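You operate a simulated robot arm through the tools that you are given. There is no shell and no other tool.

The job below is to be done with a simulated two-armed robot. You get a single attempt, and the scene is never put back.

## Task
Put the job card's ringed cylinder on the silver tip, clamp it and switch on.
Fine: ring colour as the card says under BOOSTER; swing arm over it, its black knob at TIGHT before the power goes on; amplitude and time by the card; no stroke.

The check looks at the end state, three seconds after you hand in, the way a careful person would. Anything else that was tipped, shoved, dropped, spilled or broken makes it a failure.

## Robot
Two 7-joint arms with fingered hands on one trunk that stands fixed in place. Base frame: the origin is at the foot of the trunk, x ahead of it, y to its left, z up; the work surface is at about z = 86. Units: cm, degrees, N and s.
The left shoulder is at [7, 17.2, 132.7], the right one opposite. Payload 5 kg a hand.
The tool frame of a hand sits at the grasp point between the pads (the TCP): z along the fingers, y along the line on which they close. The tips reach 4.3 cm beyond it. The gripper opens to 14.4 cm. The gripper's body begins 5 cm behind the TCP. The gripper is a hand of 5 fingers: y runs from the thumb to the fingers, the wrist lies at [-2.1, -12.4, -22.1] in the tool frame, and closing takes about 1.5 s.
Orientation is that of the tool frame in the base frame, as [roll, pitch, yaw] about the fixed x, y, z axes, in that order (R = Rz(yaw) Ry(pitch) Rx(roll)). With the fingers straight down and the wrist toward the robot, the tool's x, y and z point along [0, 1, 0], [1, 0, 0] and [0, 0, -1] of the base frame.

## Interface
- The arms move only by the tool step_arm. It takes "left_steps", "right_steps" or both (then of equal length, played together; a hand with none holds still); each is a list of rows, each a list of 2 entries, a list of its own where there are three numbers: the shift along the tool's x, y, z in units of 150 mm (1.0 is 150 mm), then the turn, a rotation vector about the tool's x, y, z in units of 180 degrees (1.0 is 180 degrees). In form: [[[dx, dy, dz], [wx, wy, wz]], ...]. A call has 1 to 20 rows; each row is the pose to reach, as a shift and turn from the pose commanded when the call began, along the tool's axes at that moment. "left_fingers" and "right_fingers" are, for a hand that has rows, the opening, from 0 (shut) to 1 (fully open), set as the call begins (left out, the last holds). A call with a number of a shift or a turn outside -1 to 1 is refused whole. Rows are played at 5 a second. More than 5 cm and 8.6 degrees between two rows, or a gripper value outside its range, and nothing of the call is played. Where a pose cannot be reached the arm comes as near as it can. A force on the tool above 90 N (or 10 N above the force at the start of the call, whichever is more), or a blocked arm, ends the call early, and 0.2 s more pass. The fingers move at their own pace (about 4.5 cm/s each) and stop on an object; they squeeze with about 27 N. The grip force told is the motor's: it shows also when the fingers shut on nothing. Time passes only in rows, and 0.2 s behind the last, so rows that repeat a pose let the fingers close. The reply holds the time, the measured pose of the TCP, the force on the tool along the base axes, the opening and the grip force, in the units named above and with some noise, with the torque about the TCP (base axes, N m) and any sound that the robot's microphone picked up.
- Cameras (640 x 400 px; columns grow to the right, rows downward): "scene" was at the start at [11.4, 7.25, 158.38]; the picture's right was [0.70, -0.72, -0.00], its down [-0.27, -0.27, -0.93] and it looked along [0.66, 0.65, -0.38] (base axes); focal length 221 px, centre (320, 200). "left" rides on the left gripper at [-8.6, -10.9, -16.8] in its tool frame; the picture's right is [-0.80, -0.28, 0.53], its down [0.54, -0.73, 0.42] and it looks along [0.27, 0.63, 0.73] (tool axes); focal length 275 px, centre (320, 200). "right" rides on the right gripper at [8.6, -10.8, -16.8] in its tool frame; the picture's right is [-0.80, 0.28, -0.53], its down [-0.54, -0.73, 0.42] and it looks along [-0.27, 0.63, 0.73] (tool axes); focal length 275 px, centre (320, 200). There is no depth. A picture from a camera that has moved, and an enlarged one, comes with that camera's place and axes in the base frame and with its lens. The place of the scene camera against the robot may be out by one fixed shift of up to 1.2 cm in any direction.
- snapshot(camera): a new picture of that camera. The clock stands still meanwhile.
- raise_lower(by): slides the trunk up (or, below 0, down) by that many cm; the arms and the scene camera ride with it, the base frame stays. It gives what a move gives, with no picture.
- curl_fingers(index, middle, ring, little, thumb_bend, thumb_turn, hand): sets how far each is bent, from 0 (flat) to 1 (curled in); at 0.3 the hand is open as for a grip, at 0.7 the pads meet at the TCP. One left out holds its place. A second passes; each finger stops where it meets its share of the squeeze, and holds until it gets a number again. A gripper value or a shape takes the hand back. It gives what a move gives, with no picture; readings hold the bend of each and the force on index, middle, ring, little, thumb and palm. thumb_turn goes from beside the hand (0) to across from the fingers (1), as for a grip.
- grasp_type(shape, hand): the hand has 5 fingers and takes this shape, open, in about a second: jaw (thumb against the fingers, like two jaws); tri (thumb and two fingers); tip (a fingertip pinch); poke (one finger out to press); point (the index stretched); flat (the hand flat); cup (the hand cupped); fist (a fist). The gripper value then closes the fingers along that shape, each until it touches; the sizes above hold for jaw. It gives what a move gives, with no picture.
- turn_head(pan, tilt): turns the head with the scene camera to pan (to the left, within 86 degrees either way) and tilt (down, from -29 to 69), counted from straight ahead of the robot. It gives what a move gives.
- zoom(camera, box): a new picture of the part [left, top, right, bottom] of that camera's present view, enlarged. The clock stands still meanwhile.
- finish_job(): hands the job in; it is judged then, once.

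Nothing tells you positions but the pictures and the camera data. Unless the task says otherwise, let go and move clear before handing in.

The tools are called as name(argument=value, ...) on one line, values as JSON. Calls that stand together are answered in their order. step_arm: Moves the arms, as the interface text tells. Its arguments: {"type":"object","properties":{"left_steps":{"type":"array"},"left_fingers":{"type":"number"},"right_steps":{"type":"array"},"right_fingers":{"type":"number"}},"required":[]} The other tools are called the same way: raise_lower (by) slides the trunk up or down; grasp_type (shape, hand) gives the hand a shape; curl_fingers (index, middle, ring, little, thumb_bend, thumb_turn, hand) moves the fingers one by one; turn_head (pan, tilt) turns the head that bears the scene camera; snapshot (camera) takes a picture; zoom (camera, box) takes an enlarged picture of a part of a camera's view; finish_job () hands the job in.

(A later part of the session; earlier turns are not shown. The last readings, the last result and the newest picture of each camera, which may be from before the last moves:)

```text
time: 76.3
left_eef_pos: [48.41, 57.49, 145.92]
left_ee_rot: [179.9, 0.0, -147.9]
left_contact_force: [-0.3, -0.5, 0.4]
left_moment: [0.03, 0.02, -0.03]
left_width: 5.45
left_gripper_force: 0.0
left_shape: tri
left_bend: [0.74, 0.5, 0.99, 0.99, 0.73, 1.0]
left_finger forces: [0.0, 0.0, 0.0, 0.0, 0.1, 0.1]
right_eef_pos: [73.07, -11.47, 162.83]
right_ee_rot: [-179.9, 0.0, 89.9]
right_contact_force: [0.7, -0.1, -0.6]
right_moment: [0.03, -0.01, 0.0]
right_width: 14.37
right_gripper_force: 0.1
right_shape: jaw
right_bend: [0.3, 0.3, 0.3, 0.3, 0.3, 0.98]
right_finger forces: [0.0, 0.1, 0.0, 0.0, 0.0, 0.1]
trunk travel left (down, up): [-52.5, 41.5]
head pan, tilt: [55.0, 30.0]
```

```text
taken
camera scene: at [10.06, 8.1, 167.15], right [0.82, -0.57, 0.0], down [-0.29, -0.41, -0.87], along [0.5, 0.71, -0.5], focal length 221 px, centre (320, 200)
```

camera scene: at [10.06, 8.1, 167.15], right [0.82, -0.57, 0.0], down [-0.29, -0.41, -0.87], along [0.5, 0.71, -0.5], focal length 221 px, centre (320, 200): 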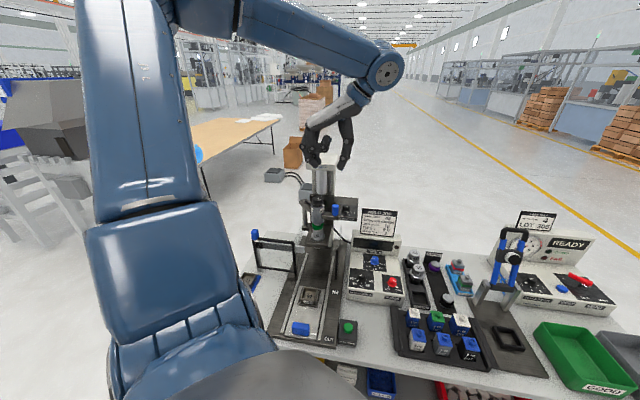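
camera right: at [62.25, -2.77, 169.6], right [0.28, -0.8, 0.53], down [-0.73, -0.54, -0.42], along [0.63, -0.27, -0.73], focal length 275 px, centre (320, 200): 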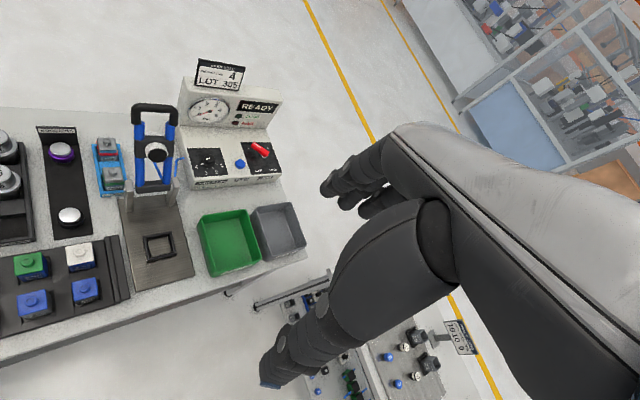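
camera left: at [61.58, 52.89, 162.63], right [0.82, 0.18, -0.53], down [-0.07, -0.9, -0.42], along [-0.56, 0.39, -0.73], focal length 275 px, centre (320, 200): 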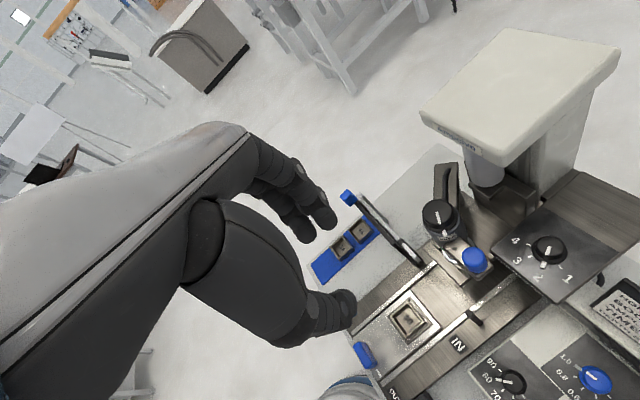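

Knob and its markings are in view from above. I'll zoom in to read the FREE/TIGHT geometry and the knob's position.

zoom(camera="left", box=[400, 180, 528, 260])

zoom(camera="left", box=[408, 190, 472, 230])

zoom(camera="scene", box=[286, 190, 366, 240])

```text
5.00 times, centred on (464, 220) of left
camera zoom: at [61.58, 52.89, 162.63], right [0.82, 0.18, -0.53], down [-0.07, -0.9, -0.42], along [-0.56, 0.39, -0.73], focal length 1376 px, centre (-400, 100)
```

zoom: 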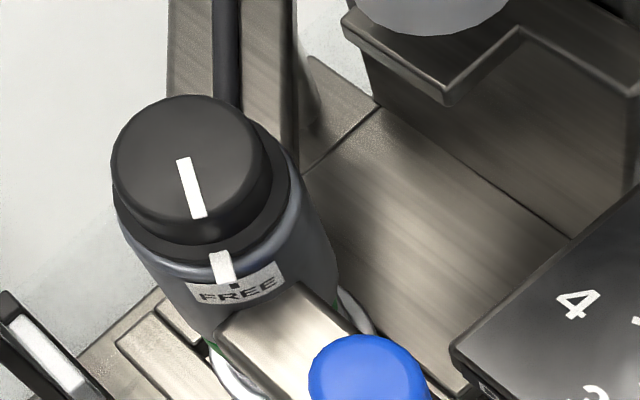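

```text
10.00 times, centred on (440, 210) of left
camera zoom: at [61.58, 52.89, 162.63], right [0.82, 0.18, -0.53], down [-0.07, -0.9, -0.42], along [-0.56, 0.39, -0.73], focal length 2753 px, centre (-880, 100)
```

zoom: 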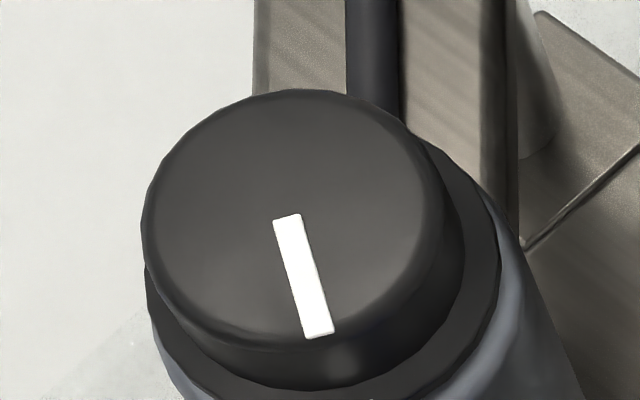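

```text
8.00 times, centred on (326, 215) of scene
camera zoom: at [10.06, 8.1, 167.15], right [0.82, -0.57, 0.0], down [-0.29, -0.41, -0.87], along [0.5, 0.71, -0.5], focal length 1771 px, centre (272, 80)
```

zoom: 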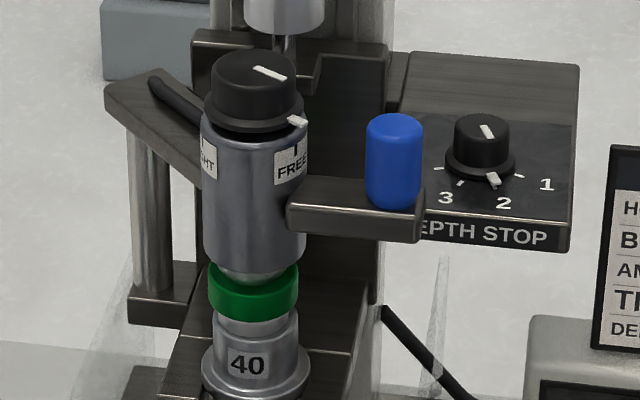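

Knob axis is at ≈ [53.25, 69.95] (top z 124.3), pointer at FREE (azimuth −81°). I'll move above the knob.

step_arm(left_steps=[[[-0.143, 0.106, 0.05], [0, 0, 0]], [[-0.286, 0.213, 0.1], [0, 0, 0]], [[-0.429, 0.319, 0.2], [0, 0, 0]], [[-0.572, 0.426, 0.35], [0, 0, 0]], [[-0.715, 0.532, 0.5], [0, 0, 0]], [[-0.715, 0.532, 0.6], [0, 0, 0]], [[-0.715, 0.532, 0.6], [0, 0, 0]]])

snapshot(camera="left")

zoom(camera="left", box=[320, 210, 448, 290])

zoom(camera="scene", box=[266, 150, 394, 230])

```text
time: 77.9
left_eef_pos: [53.05, 70.14, 137.12]
left_ee_rot: [180.0, 0.2, -148.1]
left_contact_force: [0.1, -0.3, 0.4]
left_moment: [0.04, -0.07, 0.01]
left_width: 5.47
left_gripper_force: 0.0
left_shape: tri
left_bend: [0.74, 0.5, 0.99, 0.99, 0.73, 1.0]
left_finger forces: [0.0, 0.1, 0.1, 0.1, 0.0, 0.0]
right_eef_pos: [72.95, -11.52, 162.91]
right_ee_rot: [179.9, 0.0, 90.0]
right_contact_force: [-0.8, -0.3, 0.2]
right_moment: [0.0, -0.04, 0.0]
right_width: 14.38
right_gripper_force: 0.2
right_shape: jaw
right_bend: [0.3, 0.3, 0.3, 0.3, 0.3, 0.98]
right_finger forces: [0.0, 0.0, 0.0, 0.0, 0.1, 0.1]
trunk travel left (down, up): [-52.5, 41.5]
head pan, tilt: [55.0, 30.0]
```

```text
taken
camera left: at [66.15, 65.51, 153.87], right [0.83, 0.18, -0.53], down [-0.08, -0.9, -0.42], along [-0.56, 0.39, -0.73], focal length 275 px, centre (320, 200)
```

left: 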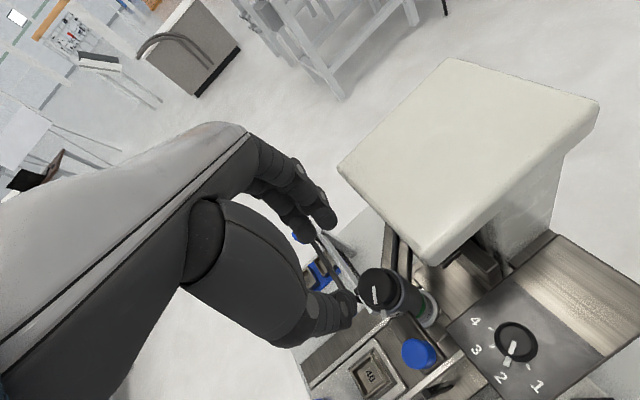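

```text
5.00 times, centred on (384, 250) of left
camera zoom: at [66.15, 65.51, 153.87], right [0.83, 0.18, -0.53], down [-0.08, -0.9, -0.42], along [-0.56, 0.39, -0.73], focal length 1376 px, centre (0, -50)
```

zoom: 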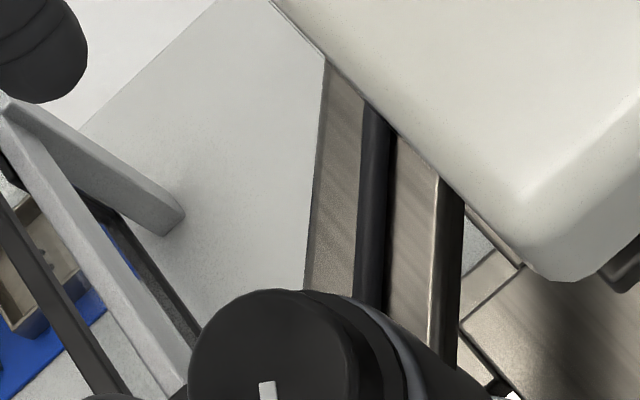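

```text
5.00 times, centred on (330, 190) of scene
camera zoom: at [9.86, 8.06, 167.17], right [0.82, -0.57, 0.0], down [-0.29, -0.41, -0.87], along [0.5, 0.71, -0.5], focal length 1107 px, centre (270, 250)
```

zoom: 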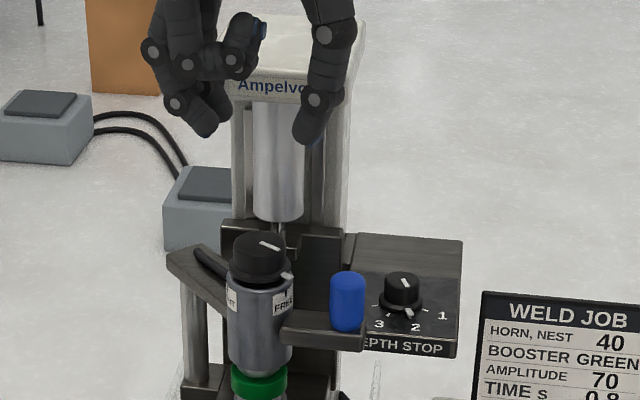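

zoom(camera="left", box=[328, 250, 424, 310])

```text
6.67 times, centred on (376, 280) of left
camera zoom: at [66.15, 65.51, 153.87], right [0.83, 0.18, -0.53], down [-0.08, -0.9, -0.42], along [-0.56, 0.39, -0.73], focal length 1835 px, centre (-53, -333)
```

zoom: 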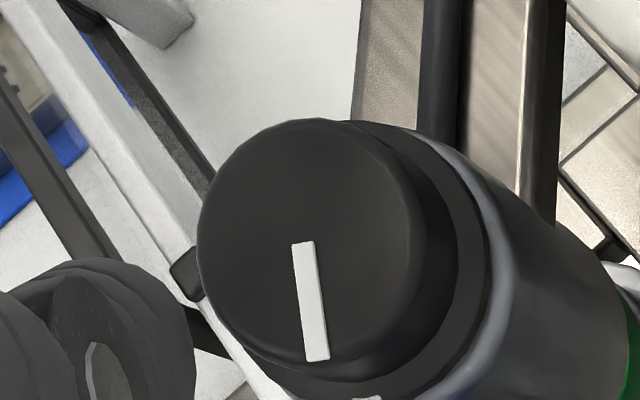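

step_arm(left_steps=[[[0.004, -0.017, 0.1], [0, 0, 0]], [[0.004, -0.017, 0.25], [0, 0, 0]], [[0.004, -0.017, 0.4], [0, 0, 0]], [[0.004, -0.017, 0.53], [0, 0, 0]], [[0.004, -0.017, 0.62], [0, 0, 0]], [[0.004, -0.017, 0.62], [0, 0, 0]]])

zoom(camera="scene", box=[282, 170, 362, 220])

zoom(camera="left", box=[280, 200, 440, 300])

```text
time: 79.3
left_eef_pos: [53.36, 69.69, 127.73]
left_ee_rot: [180.0, -0.1, -148.1]
left_contact_force: [0.5, 1.2, -0.9]
left_moment: [0.0, 0.01, -0.03]
left_width: 5.46
left_gripper_force: 0.0
left_shape: tri
left_bend: [0.74, 0.5, 0.99, 0.99, 0.73, 1.0]
left_finger forces: [0.0, 0.1, 0.0, 0.0, 0.0, 0.0]
right_eef_pos: [72.84, -11.41, 162.83]
right_ee_rot: [-180.0, -0.2, 90.0]
right_contact_force: [0.9, 0.0, -1.0]
right_moment: [-0.05, -0.01, -0.02]
right_width: 14.38
right_gripper_force: 0.0
right_shape: jaw
right_bend: [0.3, 0.3, 0.3, 0.3, 0.3, 0.98]
right_finger forces: [0.0, 0.0, 0.1, 0.1, 0.1, 0.0]
trunk travel left (down, up): [-52.5, 41.5]
head pan, tilt: [55.0, 30.0]
```

```text
8.00 times, centred on (322, 195) of scene
camera zoom: at [9.93, 8.15, 167.16], right [0.82, -0.57, 0.0], down [-0.29, -0.41, -0.87], along [0.5, 0.71, -0.5], focal length 1771 px, centre (304, 240)
```

zoom: 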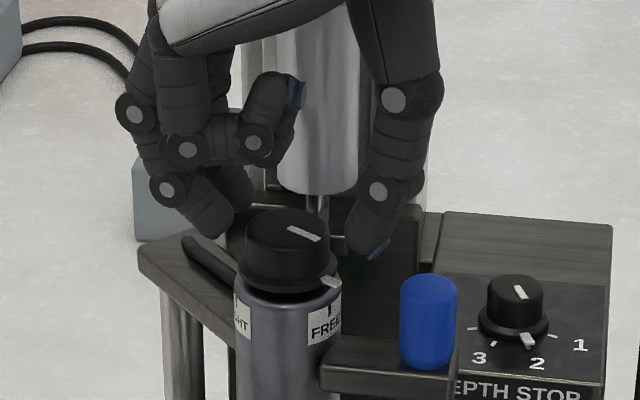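

```text
4.00 times, centred on (360, 250) of left
camera zoom: at [66.32, 65.14, 144.34], right [0.83, 0.18, -0.53], down [-0.08, -0.9, -0.42], along [-0.56, 0.39, -0.73], focal length 1101 px, centre (160, 0)
```

zoom: 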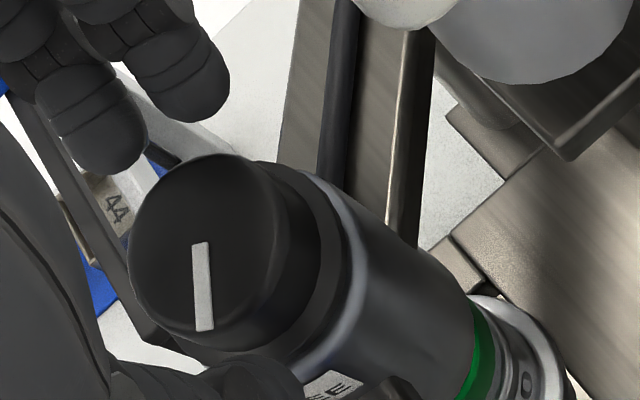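

Well centred. Down the last 0.8 cm and close on the knob.

step_arm(left_steps=[[[0, 0, 0.03], [0, 0, 0]], [[0, 0, 0.053], [0, 0, 0]], [[0, 0, 0.053], [0, 0, 0]]])

step_arm(left_steps=[[[0, 0, 0], [0, 0, 0]], [[0, 0, 0], [0, 0, 0]], [[0, 0, 0], [0, 0, 0]], [[0, 0, 0], [0, 0, 0]], [[0, 0, 0], [0, 0, 0]], [[0, 0, 0], [0, 0, 0]]], left_fingers=0)

zoom(camera="scene", box=[282, 170, 362, 220])

zoom(camera="left", box=[280, 200, 440, 300])

```text
time: 80.1
left_eef_pos: [53.38, 69.78, 126.68]
left_ee_rot: [-180.0, 0.0, -148.1]
left_contact_force: [0.8, 0.1, 0.3]
left_moment: [-0.01, -0.06, -0.01]
left_width: 5.43
left_gripper_force: 0.1
left_shape: tri
left_bend: [0.74, 0.5, 0.99, 0.99, 0.73, 1.0]
left_finger forces: [0.0, 0.0, 0.1, 0.0, 0.1, 0.0]
right_eef_pos: [73.0, -11.36, 162.87]
right_ee_rot: [-180.0, 0.1, 90.0]
right_contact_force: [0.4, -0.3, -1.1]
right_moment: [-0.02, 0.03, 0.01]
right_width: 14.39
right_gripper_force: 0.1
right_shape: jaw
right_bend: [0.3, 0.3, 0.3, 0.3, 0.3, 0.98]
right_finger forces: [0.1, 0.0, 0.1, 0.1, 0.0, 0.1]
trunk travel left (down, up): [-52.5, 41.5]
head pan, tilt: [55.0, 30.0]
```

```text
time: 81.5
left_eef_pos: [53.35, 69.76, 126.79]
left_ee_rot: [180.0, 0.1, -148.0]
left_contact_force: [-0.4, -0.6, -2.9]
left_moment: [0.0, 0.04, -0.03]
left_width: 3.31
left_gripper_force: 27.0
left_shape: tri
left_bend: [0.74, 0.55, 1.0, 1.0, 0.74, 1.0]
left_finger forces: [11.4, 11.3, 0.0, 0.0, 23.9, 0.1]
right_eef_pos: [73.05, -11.41, 162.77]
right_ee_rot: [-180.0, 0.0, 90.1]
right_contact_force: [0.4, -0.6, -0.1]
right_moment: [0.01, 0.02, 0.01]
right_width: 14.37
right_gripper_force: 0.1
right_shape: jaw
right_bend: [0.3, 0.3, 0.3, 0.3, 0.3, 0.98]
right_finger forces: [0.0, 0.0, 0.0, 0.0, 0.0, 0.0]
trunk travel left (down, up): [-52.5, 41.5]
head pan, tilt: [55.0, 30.0]
```

```text
8.00 times, centred on (322, 195) of scene
camera zoom: at [9.98, 8.18, 167.15], right [0.82, -0.57, 0.0], down [-0.29, -0.41, -0.87], along [0.5, 0.71, -0.5], focal length 1771 px, centre (304, 240)
```

zoom: 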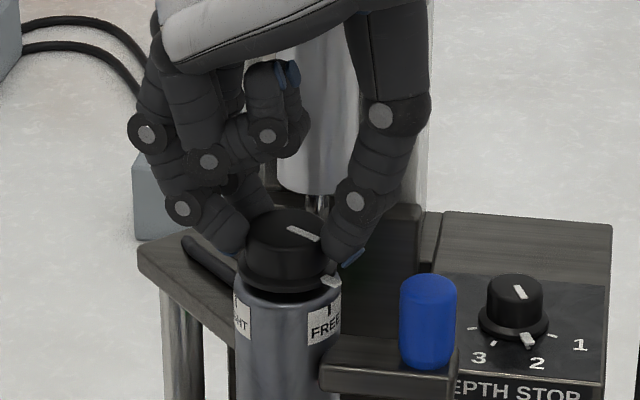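

```text
4.00 times, centred on (360, 250) of left
camera zoom: at [66.44, 65.16, 143.5], right [0.83, 0.18, -0.53], down [-0.08, -0.9, -0.42], along [-0.56, 0.39, -0.73], focal length 1101 px, centre (160, 0)
```

zoom: 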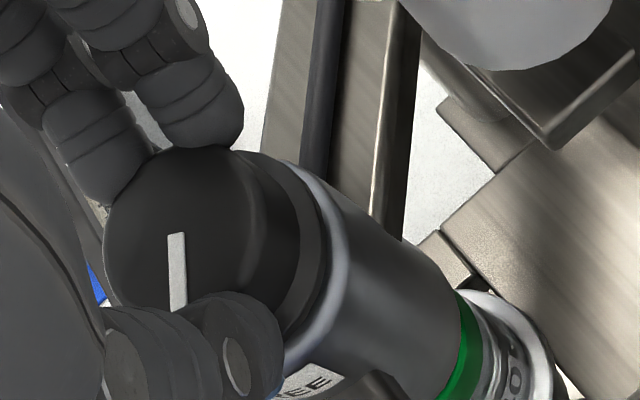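

Firm grip. I'll turn clockwise 30° first and check that the knob follows.

step_arm(left_steps=[[[0, 0, 0], [0, 0, 0.0278]], [[0, 0, 0], [0, 0, 0.0556]], [[0, 0, 0], [0, 0, 0.0833]], [[0, 0, 0], [0, 0, 0.1111]], [[0, 0, 0], [0, 0, 0.1389]], [[0, 0, 0], [0, 0, 0.1667]]])

zoom(camera="scene", box=[282, 170, 362, 220])

snapshot(camera="left")

```text
time: 82.9
left_eef_pos: [53.24, 69.79, 126.79]
left_ee_rot: [-180.0, 0.0, -178.1]
left_contact_force: [-2.3, -8.8, -7.0]
left_moment: [-0.38, 0.1, 0.07]
left_width: 3.23
left_gripper_force: 27.2
left_shape: tri
left_bend: [0.74, 0.56, 1.0, 1.0, 0.74, 1.0]
left_finger forces: [9.7, 10.7, 0.0, 0.0, 29.2, 0.1]
right_eef_pos: [72.91, -11.38, 162.95]
right_ee_rot: [180.0, 0.0, 90.0]
right_contact_force: [-0.1, -0.1, 0.6]
right_moment: [0.02, 0.01, -0.02]
right_width: 14.36
right_gripper_force: 0.1
right_shape: jaw
right_bend: [0.3, 0.3, 0.3, 0.3, 0.3, 0.98]
right_finger forces: [0.0, 0.0, 0.1, 0.0, 0.0, 0.0]
trunk travel left (down, up): [-52.5, 41.5]
head pan, tilt: [55.0, 30.0]
```

```text
8.00 times, centred on (322, 195) of scene
camera zoom: at [9.88, 8.14, 167.16], right [0.82, -0.57, 0.0], down [-0.29, -0.41, -0.87], along [0.5, 0.71, -0.5], focal length 1771 px, centre (304, 240)
```

zoom: 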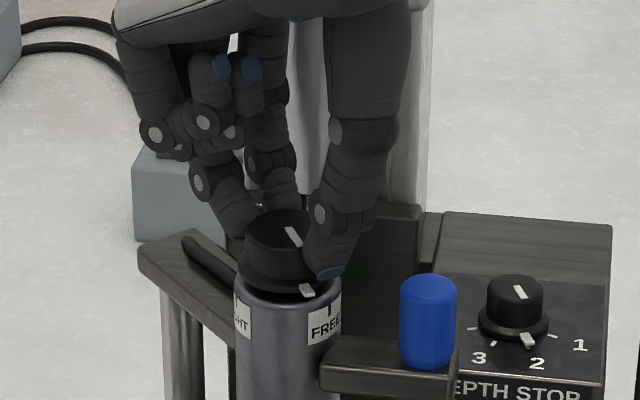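

```text
taken
camera left: at [62.23, 59.23, 143.54], right [0.81, -0.26, -0.53], down [-0.52, -0.74, -0.42], along [-0.29, 0.62, -0.73], focal length 275 px, centre (320, 200)
```

left: 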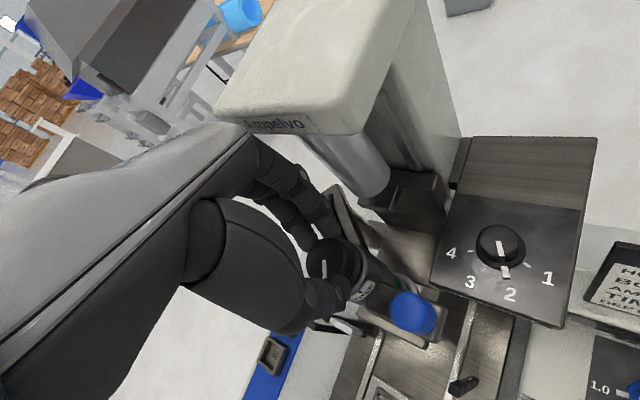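

The knob turns with the hand. Continue clockwise another 32°.

step_arm(left_steps=[[[0, -0.003, 0], [0, 0, 0.0296]], [[0, -0.006, 0], [0, 0, 0.0593]], [[0, -0.008, 0], [0, 0, 0.0889]], [[0, -0.008, 0], [0, 0, 0.1185]], [[0, -0.008, 0], [0, 0, 0.1481]], [[0, -0.008, 0], [0, 0, 0.1778]]])

zoom(camera="scene", box=[282, 170, 362, 220])

snapshot(camera="left")

```text
time: 84.3
left_eef_pos: [53.17, 69.69, 126.71]
left_ee_rot: [-180.0, -0.1, 150.0]
left_contact_force: [-11.6, -5.8, -8.7]
left_moment: [-0.29, 0.36, 0.07]
left_width: 3.17
left_gripper_force: 26.7
left_shape: tri
left_bend: [0.74, 0.56, 1.0, 1.0, 0.74, 1.0]
left_finger forces: [8.7, 11.1, 0.0, 0.1, 29.6, 0.0]
right_eef_pos: [72.77, -11.37, 163.05]
right_ee_rot: [179.9, 0.0, 90.0]
right_contact_force: [-0.3, -0.3, -0.6]
right_moment: [-0.02, 0.0, 0.0]
right_width: 14.36
right_gripper_force: 0.1
right_shape: jaw
right_bend: [0.3, 0.3, 0.3, 0.3, 0.3, 0.98]
right_finger forces: [0.0, 0.1, 0.1, 0.1, 0.1, 0.1]
trunk travel left (down, up): [-52.5, 41.5]
head pan, tilt: [55.0, 30.0]
```

```text
8.00 times, centred on (322, 195) of scene
camera zoom: at [9.8, 8.17, 167.16], right [0.82, -0.57, 0.0], down [-0.29, -0.41, -0.87], along [0.5, 0.71, -0.5], focal length 1771 px, centre (304, 240)
```

zoom: 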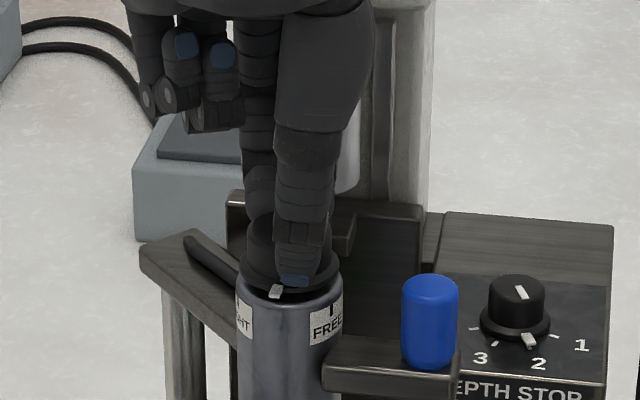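

```text
taken
camera left: at [55.22, 56.02, 143.55], right [0.55, -0.64, -0.53], down [-0.83, -0.36, -0.42], along [0.08, 0.68, -0.73], focal length 275 px, centre (320, 200)
```

left: 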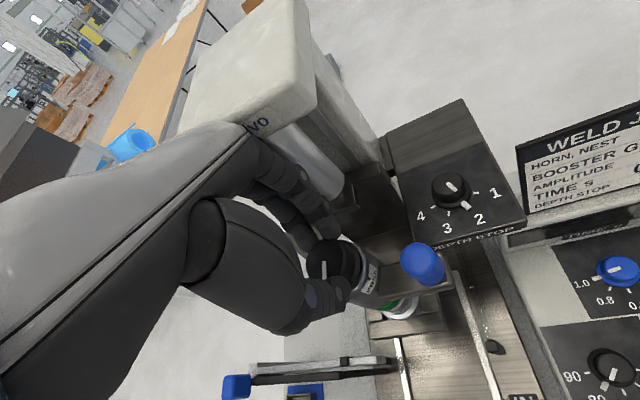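

step_arm(left_steps=[[[0, -0.004, 0], [0, 0, 0.0259]], [[0, -0.008, 0], [0, 0, 0.0519]], [[0, -0.012, 0], [0, 0, 0.0778]], [[0, -0.012, 0], [0, 0, 0.1037]], [[0, -0.012, 0], [0, 0, 0.1296]], [[0, -0.012, 0], [0, 0, 0.1556]]])

zoom(camera="scene", box=[282, 170, 362, 220])

snapshot(camera="left")

```text
time: 85.7
left_eef_pos: [52.37, 69.58, 126.96]
left_ee_rot: [180.0, -0.1, 122.2]
left_contact_force: [-51.6, -12.2, -23.5]
left_moment: [1.14, -2.71, 1.58]
left_width: 3.06
left_gripper_force: 27.3
left_shape: tri
left_bend: [0.74, 0.58, 1.0, 1.0, 0.74, 1.0]
left_finger forces: [9.1, 79.8, 0.0, 0.0, 25.6, 0.2]
right_eef_pos: [72.1, -11.24, 163.32]
right_ee_rot: [179.7, 0.0, 90.1]
right_contact_force: [0.2, -1.1, -1.2]
right_moment: [-0.01, 0.01, -0.03]
right_width: 14.37
right_gripper_force: 0.1
right_shape: jaw
right_bend: [0.3, 0.3, 0.3, 0.3, 0.3, 0.98]
right_finger forces: [0.0, 0.1, 0.1, 0.0, 0.0, 0.0]
trunk travel left (down, up): [-52.5, 41.5]
head pan, tilt: [55.0, 30.0]
```

```text
8.00 times, centred on (322, 195) of scene
camera zoom: at [9.05, 8.23, 167.19], right [0.82, -0.57, 0.0], down [-0.28, -0.41, -0.87], along [0.5, 0.71, -0.5], focal length 1771 px, centre (304, 240)
```

zoom: 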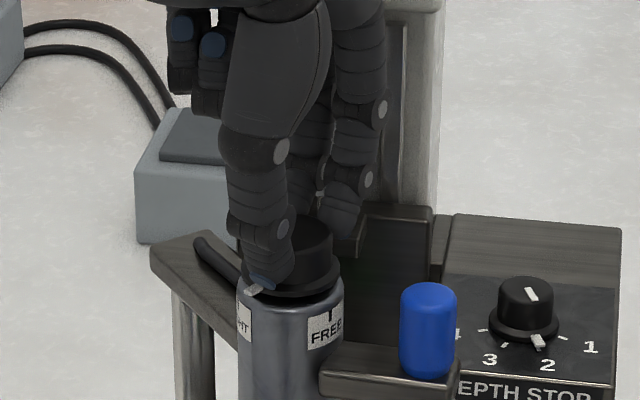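

```text
taken
camera left: at [47.77, 56.63, 143.6], right [0.18, -0.83, -0.53], down [-0.9, 0.07, -0.42], along [0.39, 0.56, -0.73], focal length 275 px, centre (320, 200)
```

left: 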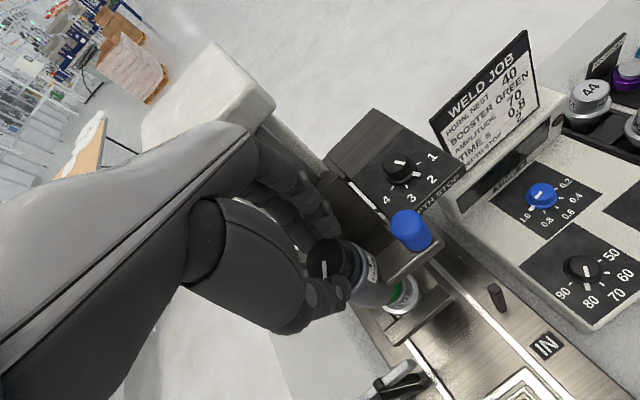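

The middle finger has run into the press cylinder, so I'll turn back about 14°, then loosen slightly and lift off for a re-grip.

step_arm(left_steps=[[[0, 0, 0], [0, 0, -0.0259]], [[0, 0, 0], [0, 0, -0.0519]], [[0, 0, 0], [0, 0, -0.0778]], [[0, 0, 0], [0, 0, -0.0778]]])

zoom(camera="scene", box=[282, 170, 362, 220])

zoom(camera="left", box=[220, 120, 460, 270])

```text
time: 86.7
left_eef_pos: [52.99, 69.31, 126.99]
left_ee_rot: [180.0, -0.1, 135.9]
left_contact_force: [-18.9, -34.2, -28.2]
left_moment: [2.99, -0.77, -0.89]
left_width: 3.02
left_gripper_force: 26.8
left_shape: tri
left_bend: [0.74, 0.55, 1.0, 1.0, 0.74, 1.0]
left_finger forces: [11.6, 87.4, 0.1, 0.0, 21.5, 0.0]
right_eef_pos: [72.81, -11.56, 162.86]
right_ee_rot: [-179.9, -0.1, 90.0]
right_contact_force: [-0.5, -0.3, 0.0]
right_moment: [0.01, 0.0, -0.03]
right_width: 14.34
right_gripper_force: 0.1
right_shape: jaw
right_bend: [0.3, 0.3, 0.3, 0.3, 0.3, 0.98]
right_finger forces: [0.0, 0.1, 0.1, 0.0, 0.0, 0.1]
trunk travel left (down, up): [-52.5, 41.5]
head pan, tilt: [55.0, 30.0]
```

```text
8.00 times, centred on (322, 195) of scene
camera zoom: at [9.84, 7.78, 167.18], right [0.82, -0.57, 0.0], down [-0.29, -0.41, -0.87], along [0.5, 0.71, -0.5], focal length 1771 px, centre (304, 240)
```

zoom: 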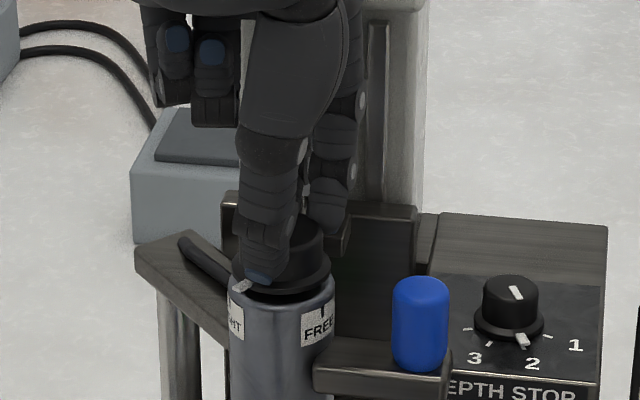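

```text
2.67 times, centred on (340, 195) of left
camera zoom: at [51.61, 55.4, 143.66], right [0.37, -0.76, -0.53], down [-0.89, -0.14, -0.42], along [0.24, 0.64, -0.73], focal length 734 px, centre (267, 213)
```

zoom: 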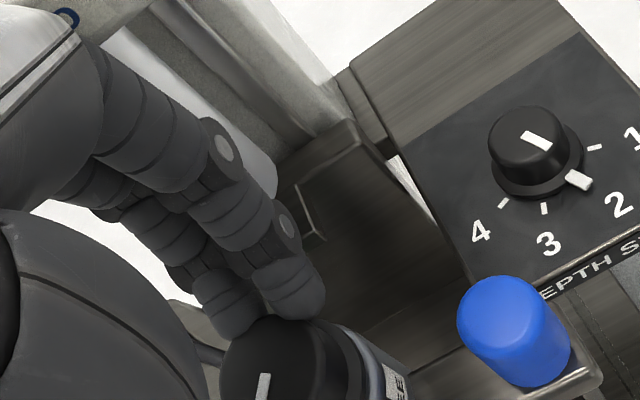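

step_arm(left_steps=[[[0, 0, 0], [0, 0, -0.0259]], [[0, 0, 0], [0, 0, -0.0519]], [[0, 0, 0], [0, 0, -0.0778]], [[0, 0, 0], [0, 0, -0.0778]]])

zoom(camera="left", box=[180, 60, 420, 210])

zoom(camera="scene", box=[272, 130, 368, 190])

```text
time: 87.7
left_eef_pos: [53.32, 69.69, 127.05]
left_ee_rot: [179.8, 0.2, 150.2]
left_contact_force: [-6.2, -7.9, -8.4]
left_moment: [-0.42, 0.34, 0.02]
left_width: 3.08
left_gripper_force: 26.5
left_shape: tri
left_bend: [0.74, 0.57, 1.0, 1.0, 0.74, 1.0]
left_finger forces: [10.1, 11.0, 0.0, 0.0, 28.7, 0.0]
right_eef_pos: [72.92, -11.46, 162.89]
right_ee_rot: [-179.9, 0.0, 90.0]
right_contact_force: [0.2, 0.1, 0.3]
right_moment: [-0.02, 0.01, 0.01]
right_width: 14.36
right_gripper_force: 0.1
right_shape: jaw
right_bend: [0.3, 0.3, 0.3, 0.3, 0.3, 0.98]
right_finger forces: [0.0, 0.0, 0.0, 0.1, 0.1, 0.1]
trunk travel left (down, up): [-52.5, 41.5]
head pan, tilt: [55.0, 30.0]
```

```text
2.67 times, centred on (300, 135) of left
camera zoom: at [55.26, 55.94, 143.67], right [0.55, -0.64, -0.53], down [-0.83, -0.36, -0.43], along [0.08, 0.68, -0.73], focal length 734 px, centre (373, 373)
```

zoom: 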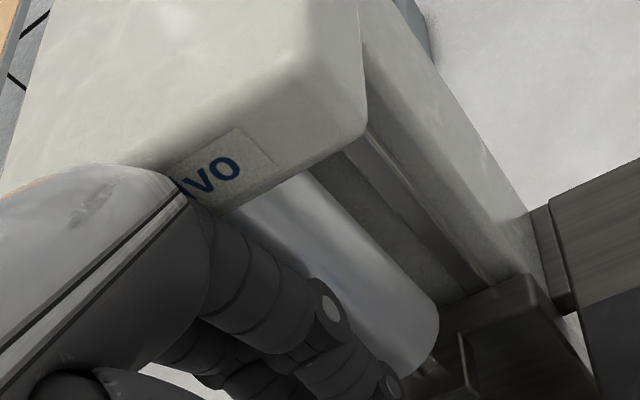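

```text
6.67 times, centred on (320, 160) of scene
camera zoom: at [9.92, 8.14, 167.17], right [0.82, -0.57, 0.0], down [-0.29, -0.41, -0.87], along [0.5, 0.71, -0.5], focal length 1476 px, centre (320, 467)
```

zoom: 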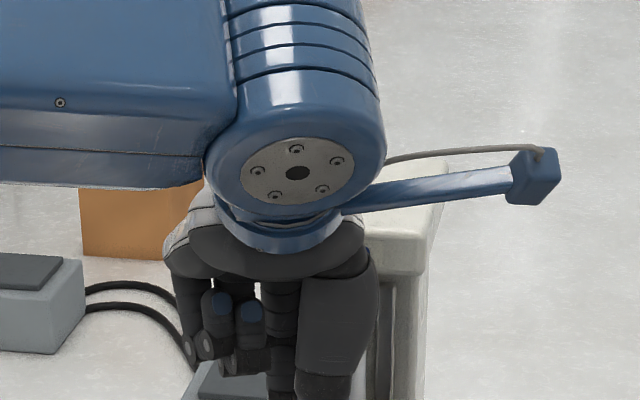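

Free again at heading 60°. I'll loosen just a little and turn the open hand back to a heading of about 118° around the knob for a second bite.

step_arm(left_steps=[[[0, 0, 0], [0, 0, 0]], [[0, 0, 0], [0, 0, 0]], [[0, 0, -0.03], [0, 0, 0]], [[0, 0, -0.06], [0, 0, 0]], [[0, 0, -0.06], [0, 0, 0]]], left_fingers=0.31)

zoom(camera="scene", box=[282, 170, 362, 220])

zoom(camera="left", box=[280, 200, 440, 300])

```text
time: 88.9
left_eef_pos: [53.09, 69.52, 127.82]
left_ee_rot: [180.0, 0.0, 149.9]
left_contact_force: [-14.9, -11.5, -14.1]
left_moment: [-0.02, -0.48, 0.64]
left_width: 4.26
left_gripper_force: 0.1
left_shape: tri
left_bend: [0.74, 0.56, 0.99, 0.99, 0.74, 1.0]
left_finger forces: [0.0, 26.3, 0.0, 0.0, 0.1, 0.1]
right_eef_pos: [72.85, -11.34, 162.9]
right_ee_rot: [-180.0, 0.0, 90.0]
right_contact_force: [-0.4, -0.6, 1.2]
right_moment: [-0.01, 0.0, 0.03]
right_width: 14.36
right_gripper_force: 0.1
right_shape: jaw
right_bend: [0.3, 0.3, 0.3, 0.3, 0.3, 0.98]
right_finger forces: [0.1, 0.1, 0.1, 0.1, 0.0, 0.0]
trunk travel left (down, up): [-52.5, 41.5]
head pan, tilt: [55.0, 30.0]
```

```text
8.00 times, centred on (322, 195) of scene
camera zoom: at [9.78, 8.09, 167.17], right [0.82, -0.57, 0.0], down [-0.29, -0.41, -0.87], along [0.5, 0.71, -0.5], focal length 1771 px, centre (304, 240)
```

zoom: 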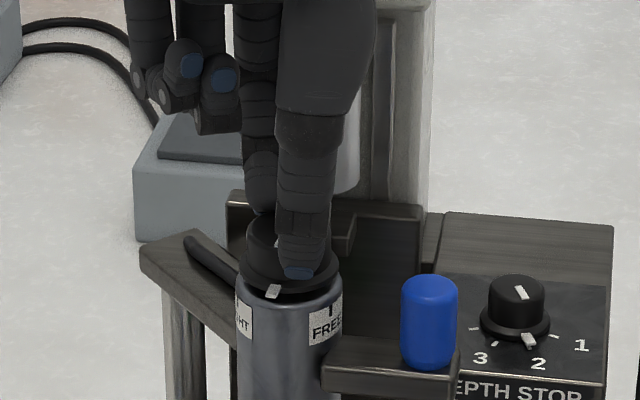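

```text
4.00 times, centred on (360, 250) of left
camera zoom: at [55.11, 55.83, 144.48], right [0.55, -0.64, -0.53], down [-0.83, -0.36, -0.42], along [0.08, 0.68, -0.73], focal length 1101 px, centre (160, 0)
```

zoom: 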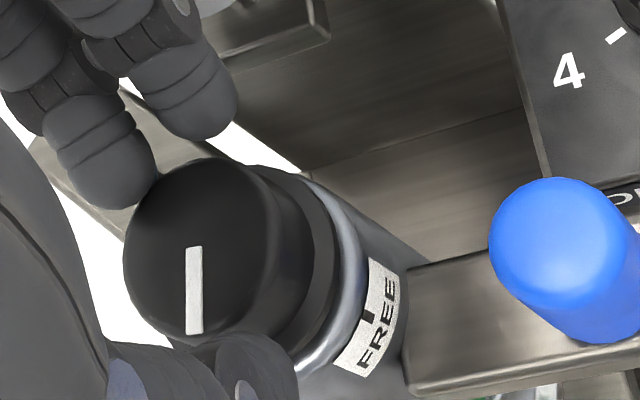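

step_arm(left_steps=[[[0, 0, 0.05], [0, 0, -0.04]], [[0, 0, 0.05], [0, 0, -0.08]], [[0, 0, 0.05], [0, 0, -0.12]], [[0, 0, 0.05], [0, 0, -0.1667]], [[0, 0, 0.05], [0, 0, -0.1667]]])

zoom(camera="scene", box=[282, 170, 362, 220])

zoom(camera="left", box=[280, 200, 440, 300])

```text
time: 90.1
left_eef_pos: [53.36, 69.66, 127.01]
left_ee_rot: [-180.0, 0.0, -179.8]
left_contact_force: [-0.3, 0.2, -0.5]
left_moment: [0.02, 0.04, -0.01]
left_width: 4.47
left_gripper_force: 0.1
left_shape: tri
left_bend: [0.74, 0.53, 0.99, 0.99, 0.74, 1.0]
left_finger forces: [0.0, 0.0, 0.1, 0.0, 0.1, 0.0]
right_eef_pos: [73.11, -11.36, 162.9]
right_ee_rot: [179.9, -0.1, 90.1]
right_contact_force: [-0.1, -0.8, 0.5]
right_moment: [0.0, 0.0, 0.04]
right_width: 14.39
right_gripper_force: 0.1
right_shape: jaw
right_bend: [0.3, 0.3, 0.3, 0.3, 0.3, 0.98]
right_finger forces: [0.0, 0.1, 0.0, 0.1, 0.0, 0.0]
trunk travel left (down, up): [-52.5, 41.5]
head pan, tilt: [55.0, 30.0]
```

```text
8.00 times, centred on (322, 195) of scene
camera zoom: at [9.95, 8.19, 167.15], right [0.82, -0.57, 0.0], down [-0.29, -0.41, -0.87], along [0.5, 0.71, -0.5], focal length 1771 px, centre (304, 240)
```

zoom: 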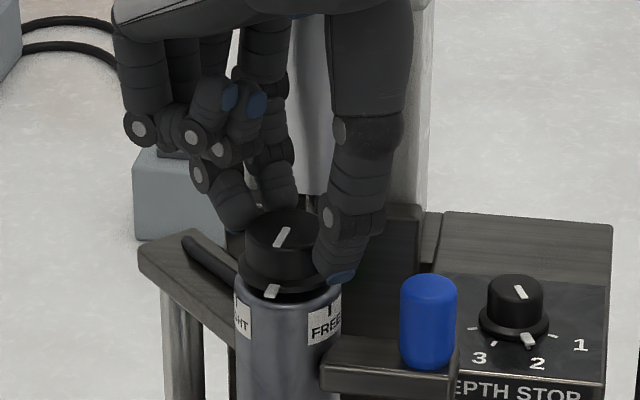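

```text
4.00 times, centred on (360, 250) of left
camera zoom: at [61.88, 58.82, 143.75], right [0.8, -0.28, -0.53], down [-0.54, -0.73, -0.42], along [-0.27, 0.63, -0.73], focal length 1101 px, centre (160, 0)
```

zoom: 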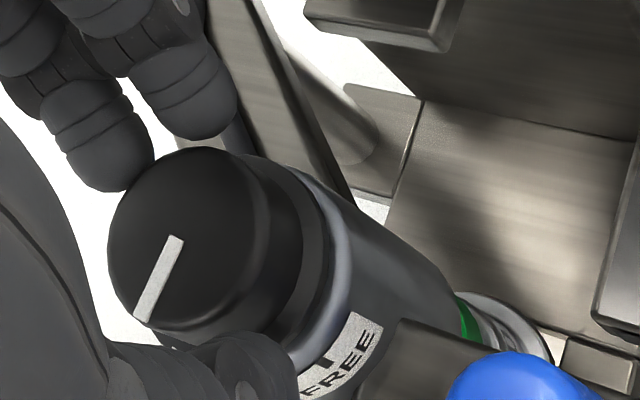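

step_arm(left_steps=[[[0, -0.003, 0], [0, 0, -0.04]], [[0, -0.006, 0], [0, 0, -0.08]], [[0, -0.006, 0], [0, 0, -0.12]], [[0, -0.006, 0], [0, 0, -0.1611]], [[0, -0.006, 0], [0, 0, -0.1611]]])

zoom(camera="left", box=[280, 200, 440, 300])

step_arm(left_steps=[[[0, 0, 0.01], [0, 0, 0]], [[0, 0, 0.01], [0, 0, 0]], [[0, 0, 0.01], [0, 0, 0]], [[0, 0, 0.01], [0, 0, 0]], [[0, 0, 0.01], [0, 0, 0]], [[0, 0, 0.01], [0, 0, 0]]], left_fingers=0)

zoom(camera="scene", box=[282, 170, 362, 220])

```text
time: 90.8
left_eef_pos: [49.42, 68.98, 118.2]
left_ee_rot: [178.9, -10.0, -171.9]
left_contact_force: [2.5, 0.9, 67.9]
left_moment: [2.81, -0.39, -0.2]
left_width: 4.72
left_gripper_force: 18.4
left_shape: tri
left_bend: [0.76, 0.54, 1.0, 1.0, 0.78, 1.0]
left_finger forces: [60.8, 9.9, 0.0, 0.1, 19.1, 0.0]
left hand out of reach, approached as far as the arm can: row 2, 3
right_eef_pos: [72.66, -11.92, 162.91]
right_ee_rot: [-180.0, -0.2, 90.0]
right_contact_force: [0.5, 0.1, -0.9]
right_moment: [-0.08, 0.06, 0.01]
right_width: 14.37
right_gripper_force: 0.1
right_shape: jaw
right_bend: [0.3, 0.3, 0.3, 0.3, 0.3, 0.98]
right_finger forces: [0.0, 0.0, 0.0, 0.0, 0.1, 0.1]
trunk travel left (down, up): [-52.5, 41.5]
head pan, tilt: [55.0, 30.0]
stopped in row 3 (left hand): the force on the tool passed its limit at 153 N (the readings are from after the stop); the commanded pose is now the measured one
```

```text
4.00 times, centred on (360, 250) of left
camera zoom: at [62.25, 59.58, 132.86], right [0.72, -0.17, -0.67], down [-0.5, -0.8, -0.34], along [-0.48, 0.58, -0.66], focal length 1101 px, centre (160, 0)
```

zoom: 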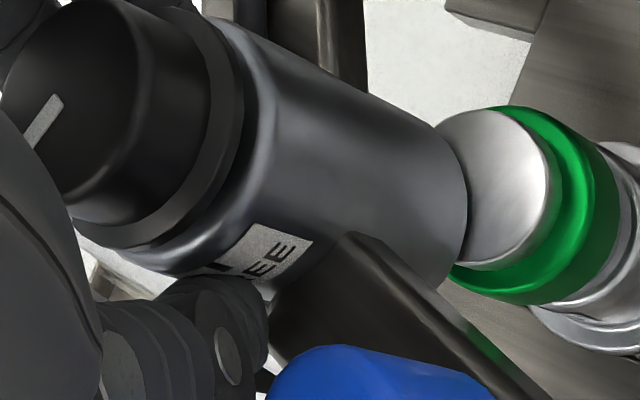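

```text
time: 92.2
left_eef_pos: [49.41, 68.73, 118.1]
left_ee_rot: [178.9, -9.7, -172.0]
left_contact_force: [6.1, 10.2, 87.1]
left_moment: [4.49, -0.7, -0.41]
left_width: 4.58
left_gripper_force: 27.2
left_shape: tri
left_bend: [0.76, 0.55, 1.0, 1.0, 0.78, 1.0]
left_finger forces: [79.7, 13.0, 0.1, 0.0, 22.7, 0.1]
right_eef_pos: [72.4, -12.14, 163.03]
right_ee_rot: [179.7, -0.3, 90.0]
right_contact_force: [0.3, -0.2, 0.0]
right_moment: [0.01, 0.0, -0.02]
right_width: 14.33
right_gripper_force: 0.1
right_shape: jaw
right_bend: [0.3, 0.3, 0.3, 0.3, 0.3, 0.98]
right_finger forces: [0.0, 0.0, 0.0, 0.0, 0.0, 0.0]
trunk travel left (down, up): [-52.5, 41.5]
head pan, tilt: [55.0, 30.0]
```

```text
8.00 times, centred on (322, 195) of scene
camera zoom: at [9.35, 7.3, 167.25], right [0.82, -0.57, 0.0], down [-0.28, -0.4, -0.87], along [0.5, 0.71, -0.49], focal length 1771 px, centre (304, 240)
```

zoom: 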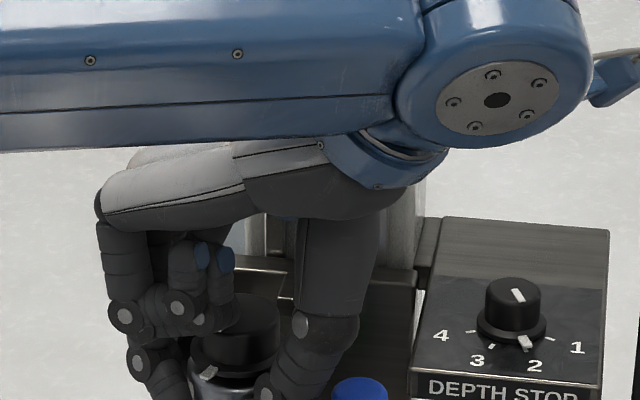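

The arm went out of reach in that turn and dropped, pushing on the swing arm; I should not have queued the next move. I'll stop and look carefully before doing anything.

snapshot(camera="left")

snapshot(camera="scene")

zoom(camera="scene", box=[262, 180, 390, 260])

zoom(camera="left", box=[240, 180, 480, 330])

```text
taken
camera left: at [62.13, 59.22, 132.83], right [0.72, -0.17, -0.67], down [-0.5, -0.8, -0.34], along [-0.47, 0.58, -0.66], focal length 275 px, centre (320, 200)
```

left: 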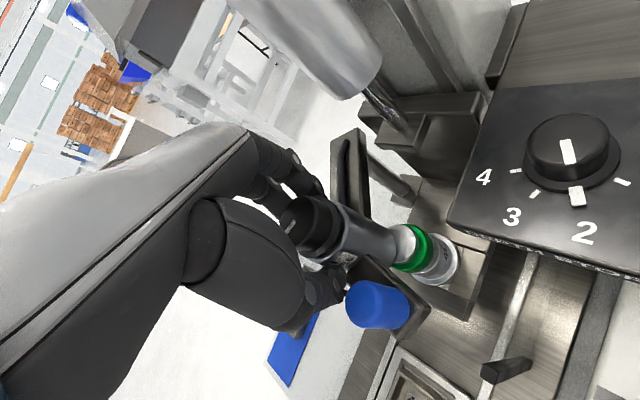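

```text
taken
camera scene: at [9.35, 7.3, 167.25], right [0.82, -0.57, 0.0], down [-0.28, -0.4, -0.87], along [0.5, 0.71, -0.49], focal length 221 px, centre (320, 200)
```

scene: 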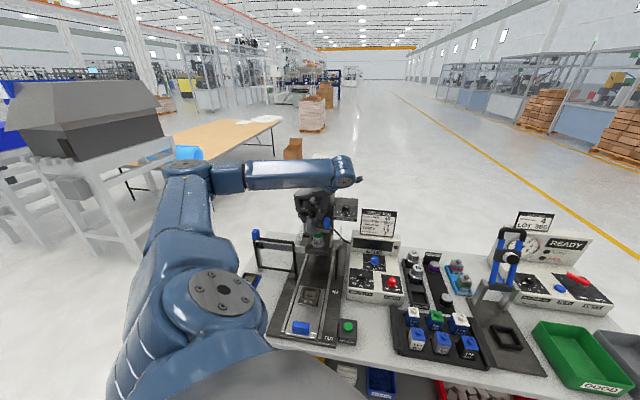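

```text
5.00 times, centred on (326, 220) of scene
camera zoom: at [9.35, 7.3, 167.25], right [0.82, -0.57, 0.0], down [-0.28, -0.4, -0.87], along [0.5, 0.71, -0.49], focal length 1107 px, centre (290, 100)
```

zoom: 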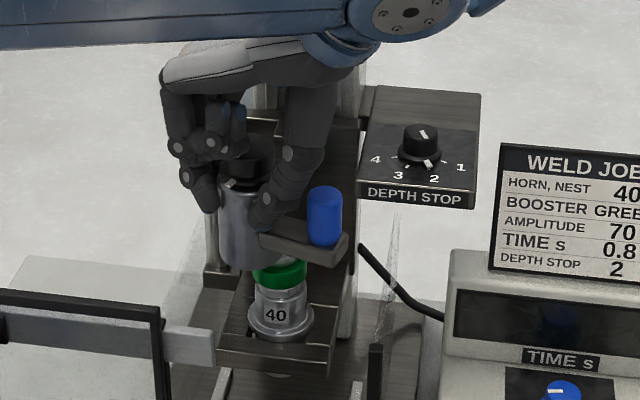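

```text
2.67 times, centred on (360, 255) of left
camera zoom: at [62.13, 59.22, 132.83], right [0.72, -0.17, -0.67], down [-0.5, -0.8, -0.34], along [-0.47, 0.58, -0.66], focal length 734 px, centre (213, 53)
```

zoom: 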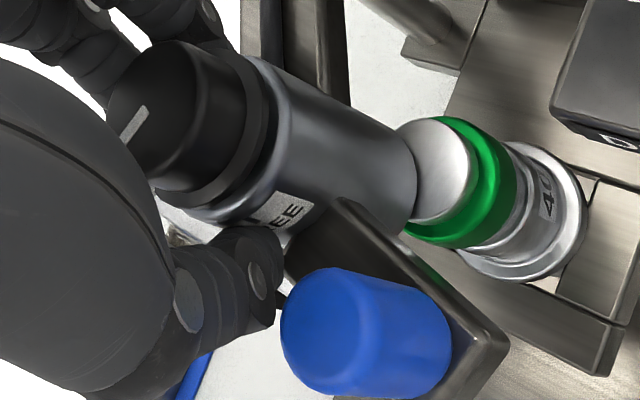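

The booster still stands on the horn; the swing arm was nudged about 1.7 cm back and my hand now straddles its cylinder, pressing down. I'll open the fingers slightly and ease straight up a few millimetres first.

step_arm(left_steps=[[[0.0035, 0.0004, -0.0197], [0, 0, 0]], [[0.007, 0.0008, -0.0394], [0, 0, 0]], [[0.007, 0.0008, -0.0394], [0, 0, 0]]], left_fingers=0.42)

zoom(camera="scene", box=[282, 190, 362, 240])

zoom(camera="left", box=[240, 180, 480, 330])

```text
time: 93.0
left_eef_pos: [49.49, 68.73, 118.17]
left_ee_rot: [179.2, -10.3, -172.1]
left_contact_force: [8.5, 11.2, 61.4]
left_moment: [3.82, -0.79, -0.5]
left_width: 4.77
left_gripper_force: 26.8
left_shape: tri
left_bend: [0.76, 0.55, 1.0, 1.0, 0.79, 1.0]
left_finger forces: [65.1, 9.3, 0.0, 0.0, 13.5, 0.1]
right_eef_pos: [72.57, -11.83, 163.04]
right_ee_rot: [179.8, -0.1, 89.9]
right_contact_force: [-0.2, 0.1, -0.6]
right_moment: [0.0, -0.01, 0.02]
right_width: 14.37
right_gripper_force: 0.0
right_shape: jaw
right_bend: [0.3, 0.3, 0.3, 0.3, 0.3, 0.98]
right_finger forces: [0.1, 0.0, 0.1, 0.1, 0.0, 0.0]
trunk travel left (down, up): [-52.5, 41.5]
head pan, tilt: [55.0, 30.0]
```

```text
8.00 times, centred on (322, 215) of scene
camera zoom: at [9.56, 7.64, 167.21], right [0.82, -0.57, 0.0], down [-0.28, -0.41, -0.87], along [0.5, 0.71, -0.5], focal length 1771 px, centre (304, 80)
```

zoom: 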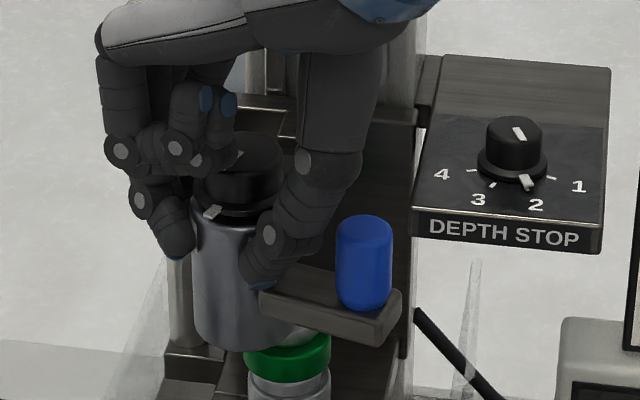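

```text
2.67 times, centred on (360, 255) of left
camera zoom: at [62.29, 59.33, 132.87], right [0.72, -0.18, -0.67], down [-0.51, -0.8, -0.33], along [-0.48, 0.58, -0.66], focal length 734 px, centre (213, 53)
```

zoom: 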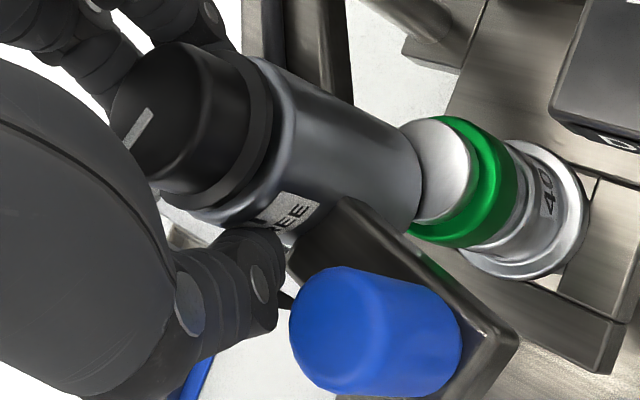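

step_arm(left_steps=[[[0.0058, 0.0006, -0.0328], [0, 0, 0]], [[0.0116, 0.0013, -0.0657], [0, 0, 0]], [[0.0116, 0.0013, -0.0657], [0, 0, 0]]])

zoom(camera="scene", box=[282, 190, 362, 240])

```text
time: 93.8
left_eef_pos: [49.46, 68.89, 118.61]
left_ee_rot: [179.5, -10.9, -172.3]
left_contact_force: [3.1, 2.7, 15.4]
left_moment: [1.39, -0.34, -0.12]
left_width: 4.45
left_gripper_force: 26.8
left_shape: tri
left_bend: [0.75, 0.57, 1.0, 1.0, 0.77, 1.0]
left_finger forces: [32.4, 8.0, 0.0, 0.0, 16.1, 0.1]
right_eef_pos: [72.76, -11.55, 162.85]
right_ee_rot: [-179.9, -0.1, 90.1]
right_contact_force: [-0.2, 0.3, 0.7]
right_moment: [0.0, 0.0, -0.02]
right_width: 14.34
right_gripper_force: 0.0
right_shape: jaw
right_bend: [0.3, 0.3, 0.3, 0.3, 0.3, 0.98]
right_finger forces: [0.0, 0.0, 0.0, 0.0, 0.0, 0.0]
trunk travel left (down, up): [-52.5, 41.5]
head pan, tilt: [55.0, 30.0]
```

```text
8.00 times, centred on (322, 215) of scene
camera zoom: at [9.84, 7.97, 167.15], right [0.82, -0.57, 0.0], down [-0.29, -0.41, -0.87], along [0.5, 0.71, -0.5], focal length 1771 px, centre (304, 80)
```

zoom: 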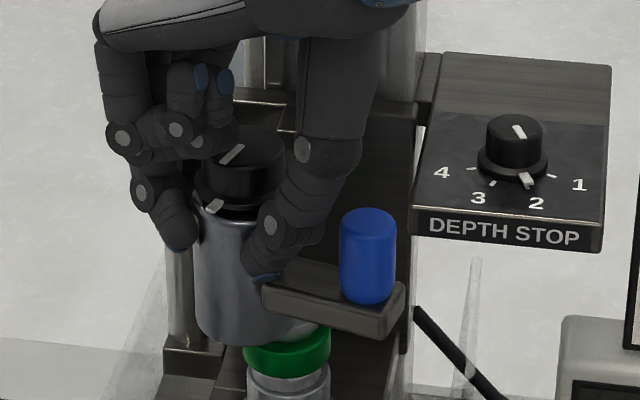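

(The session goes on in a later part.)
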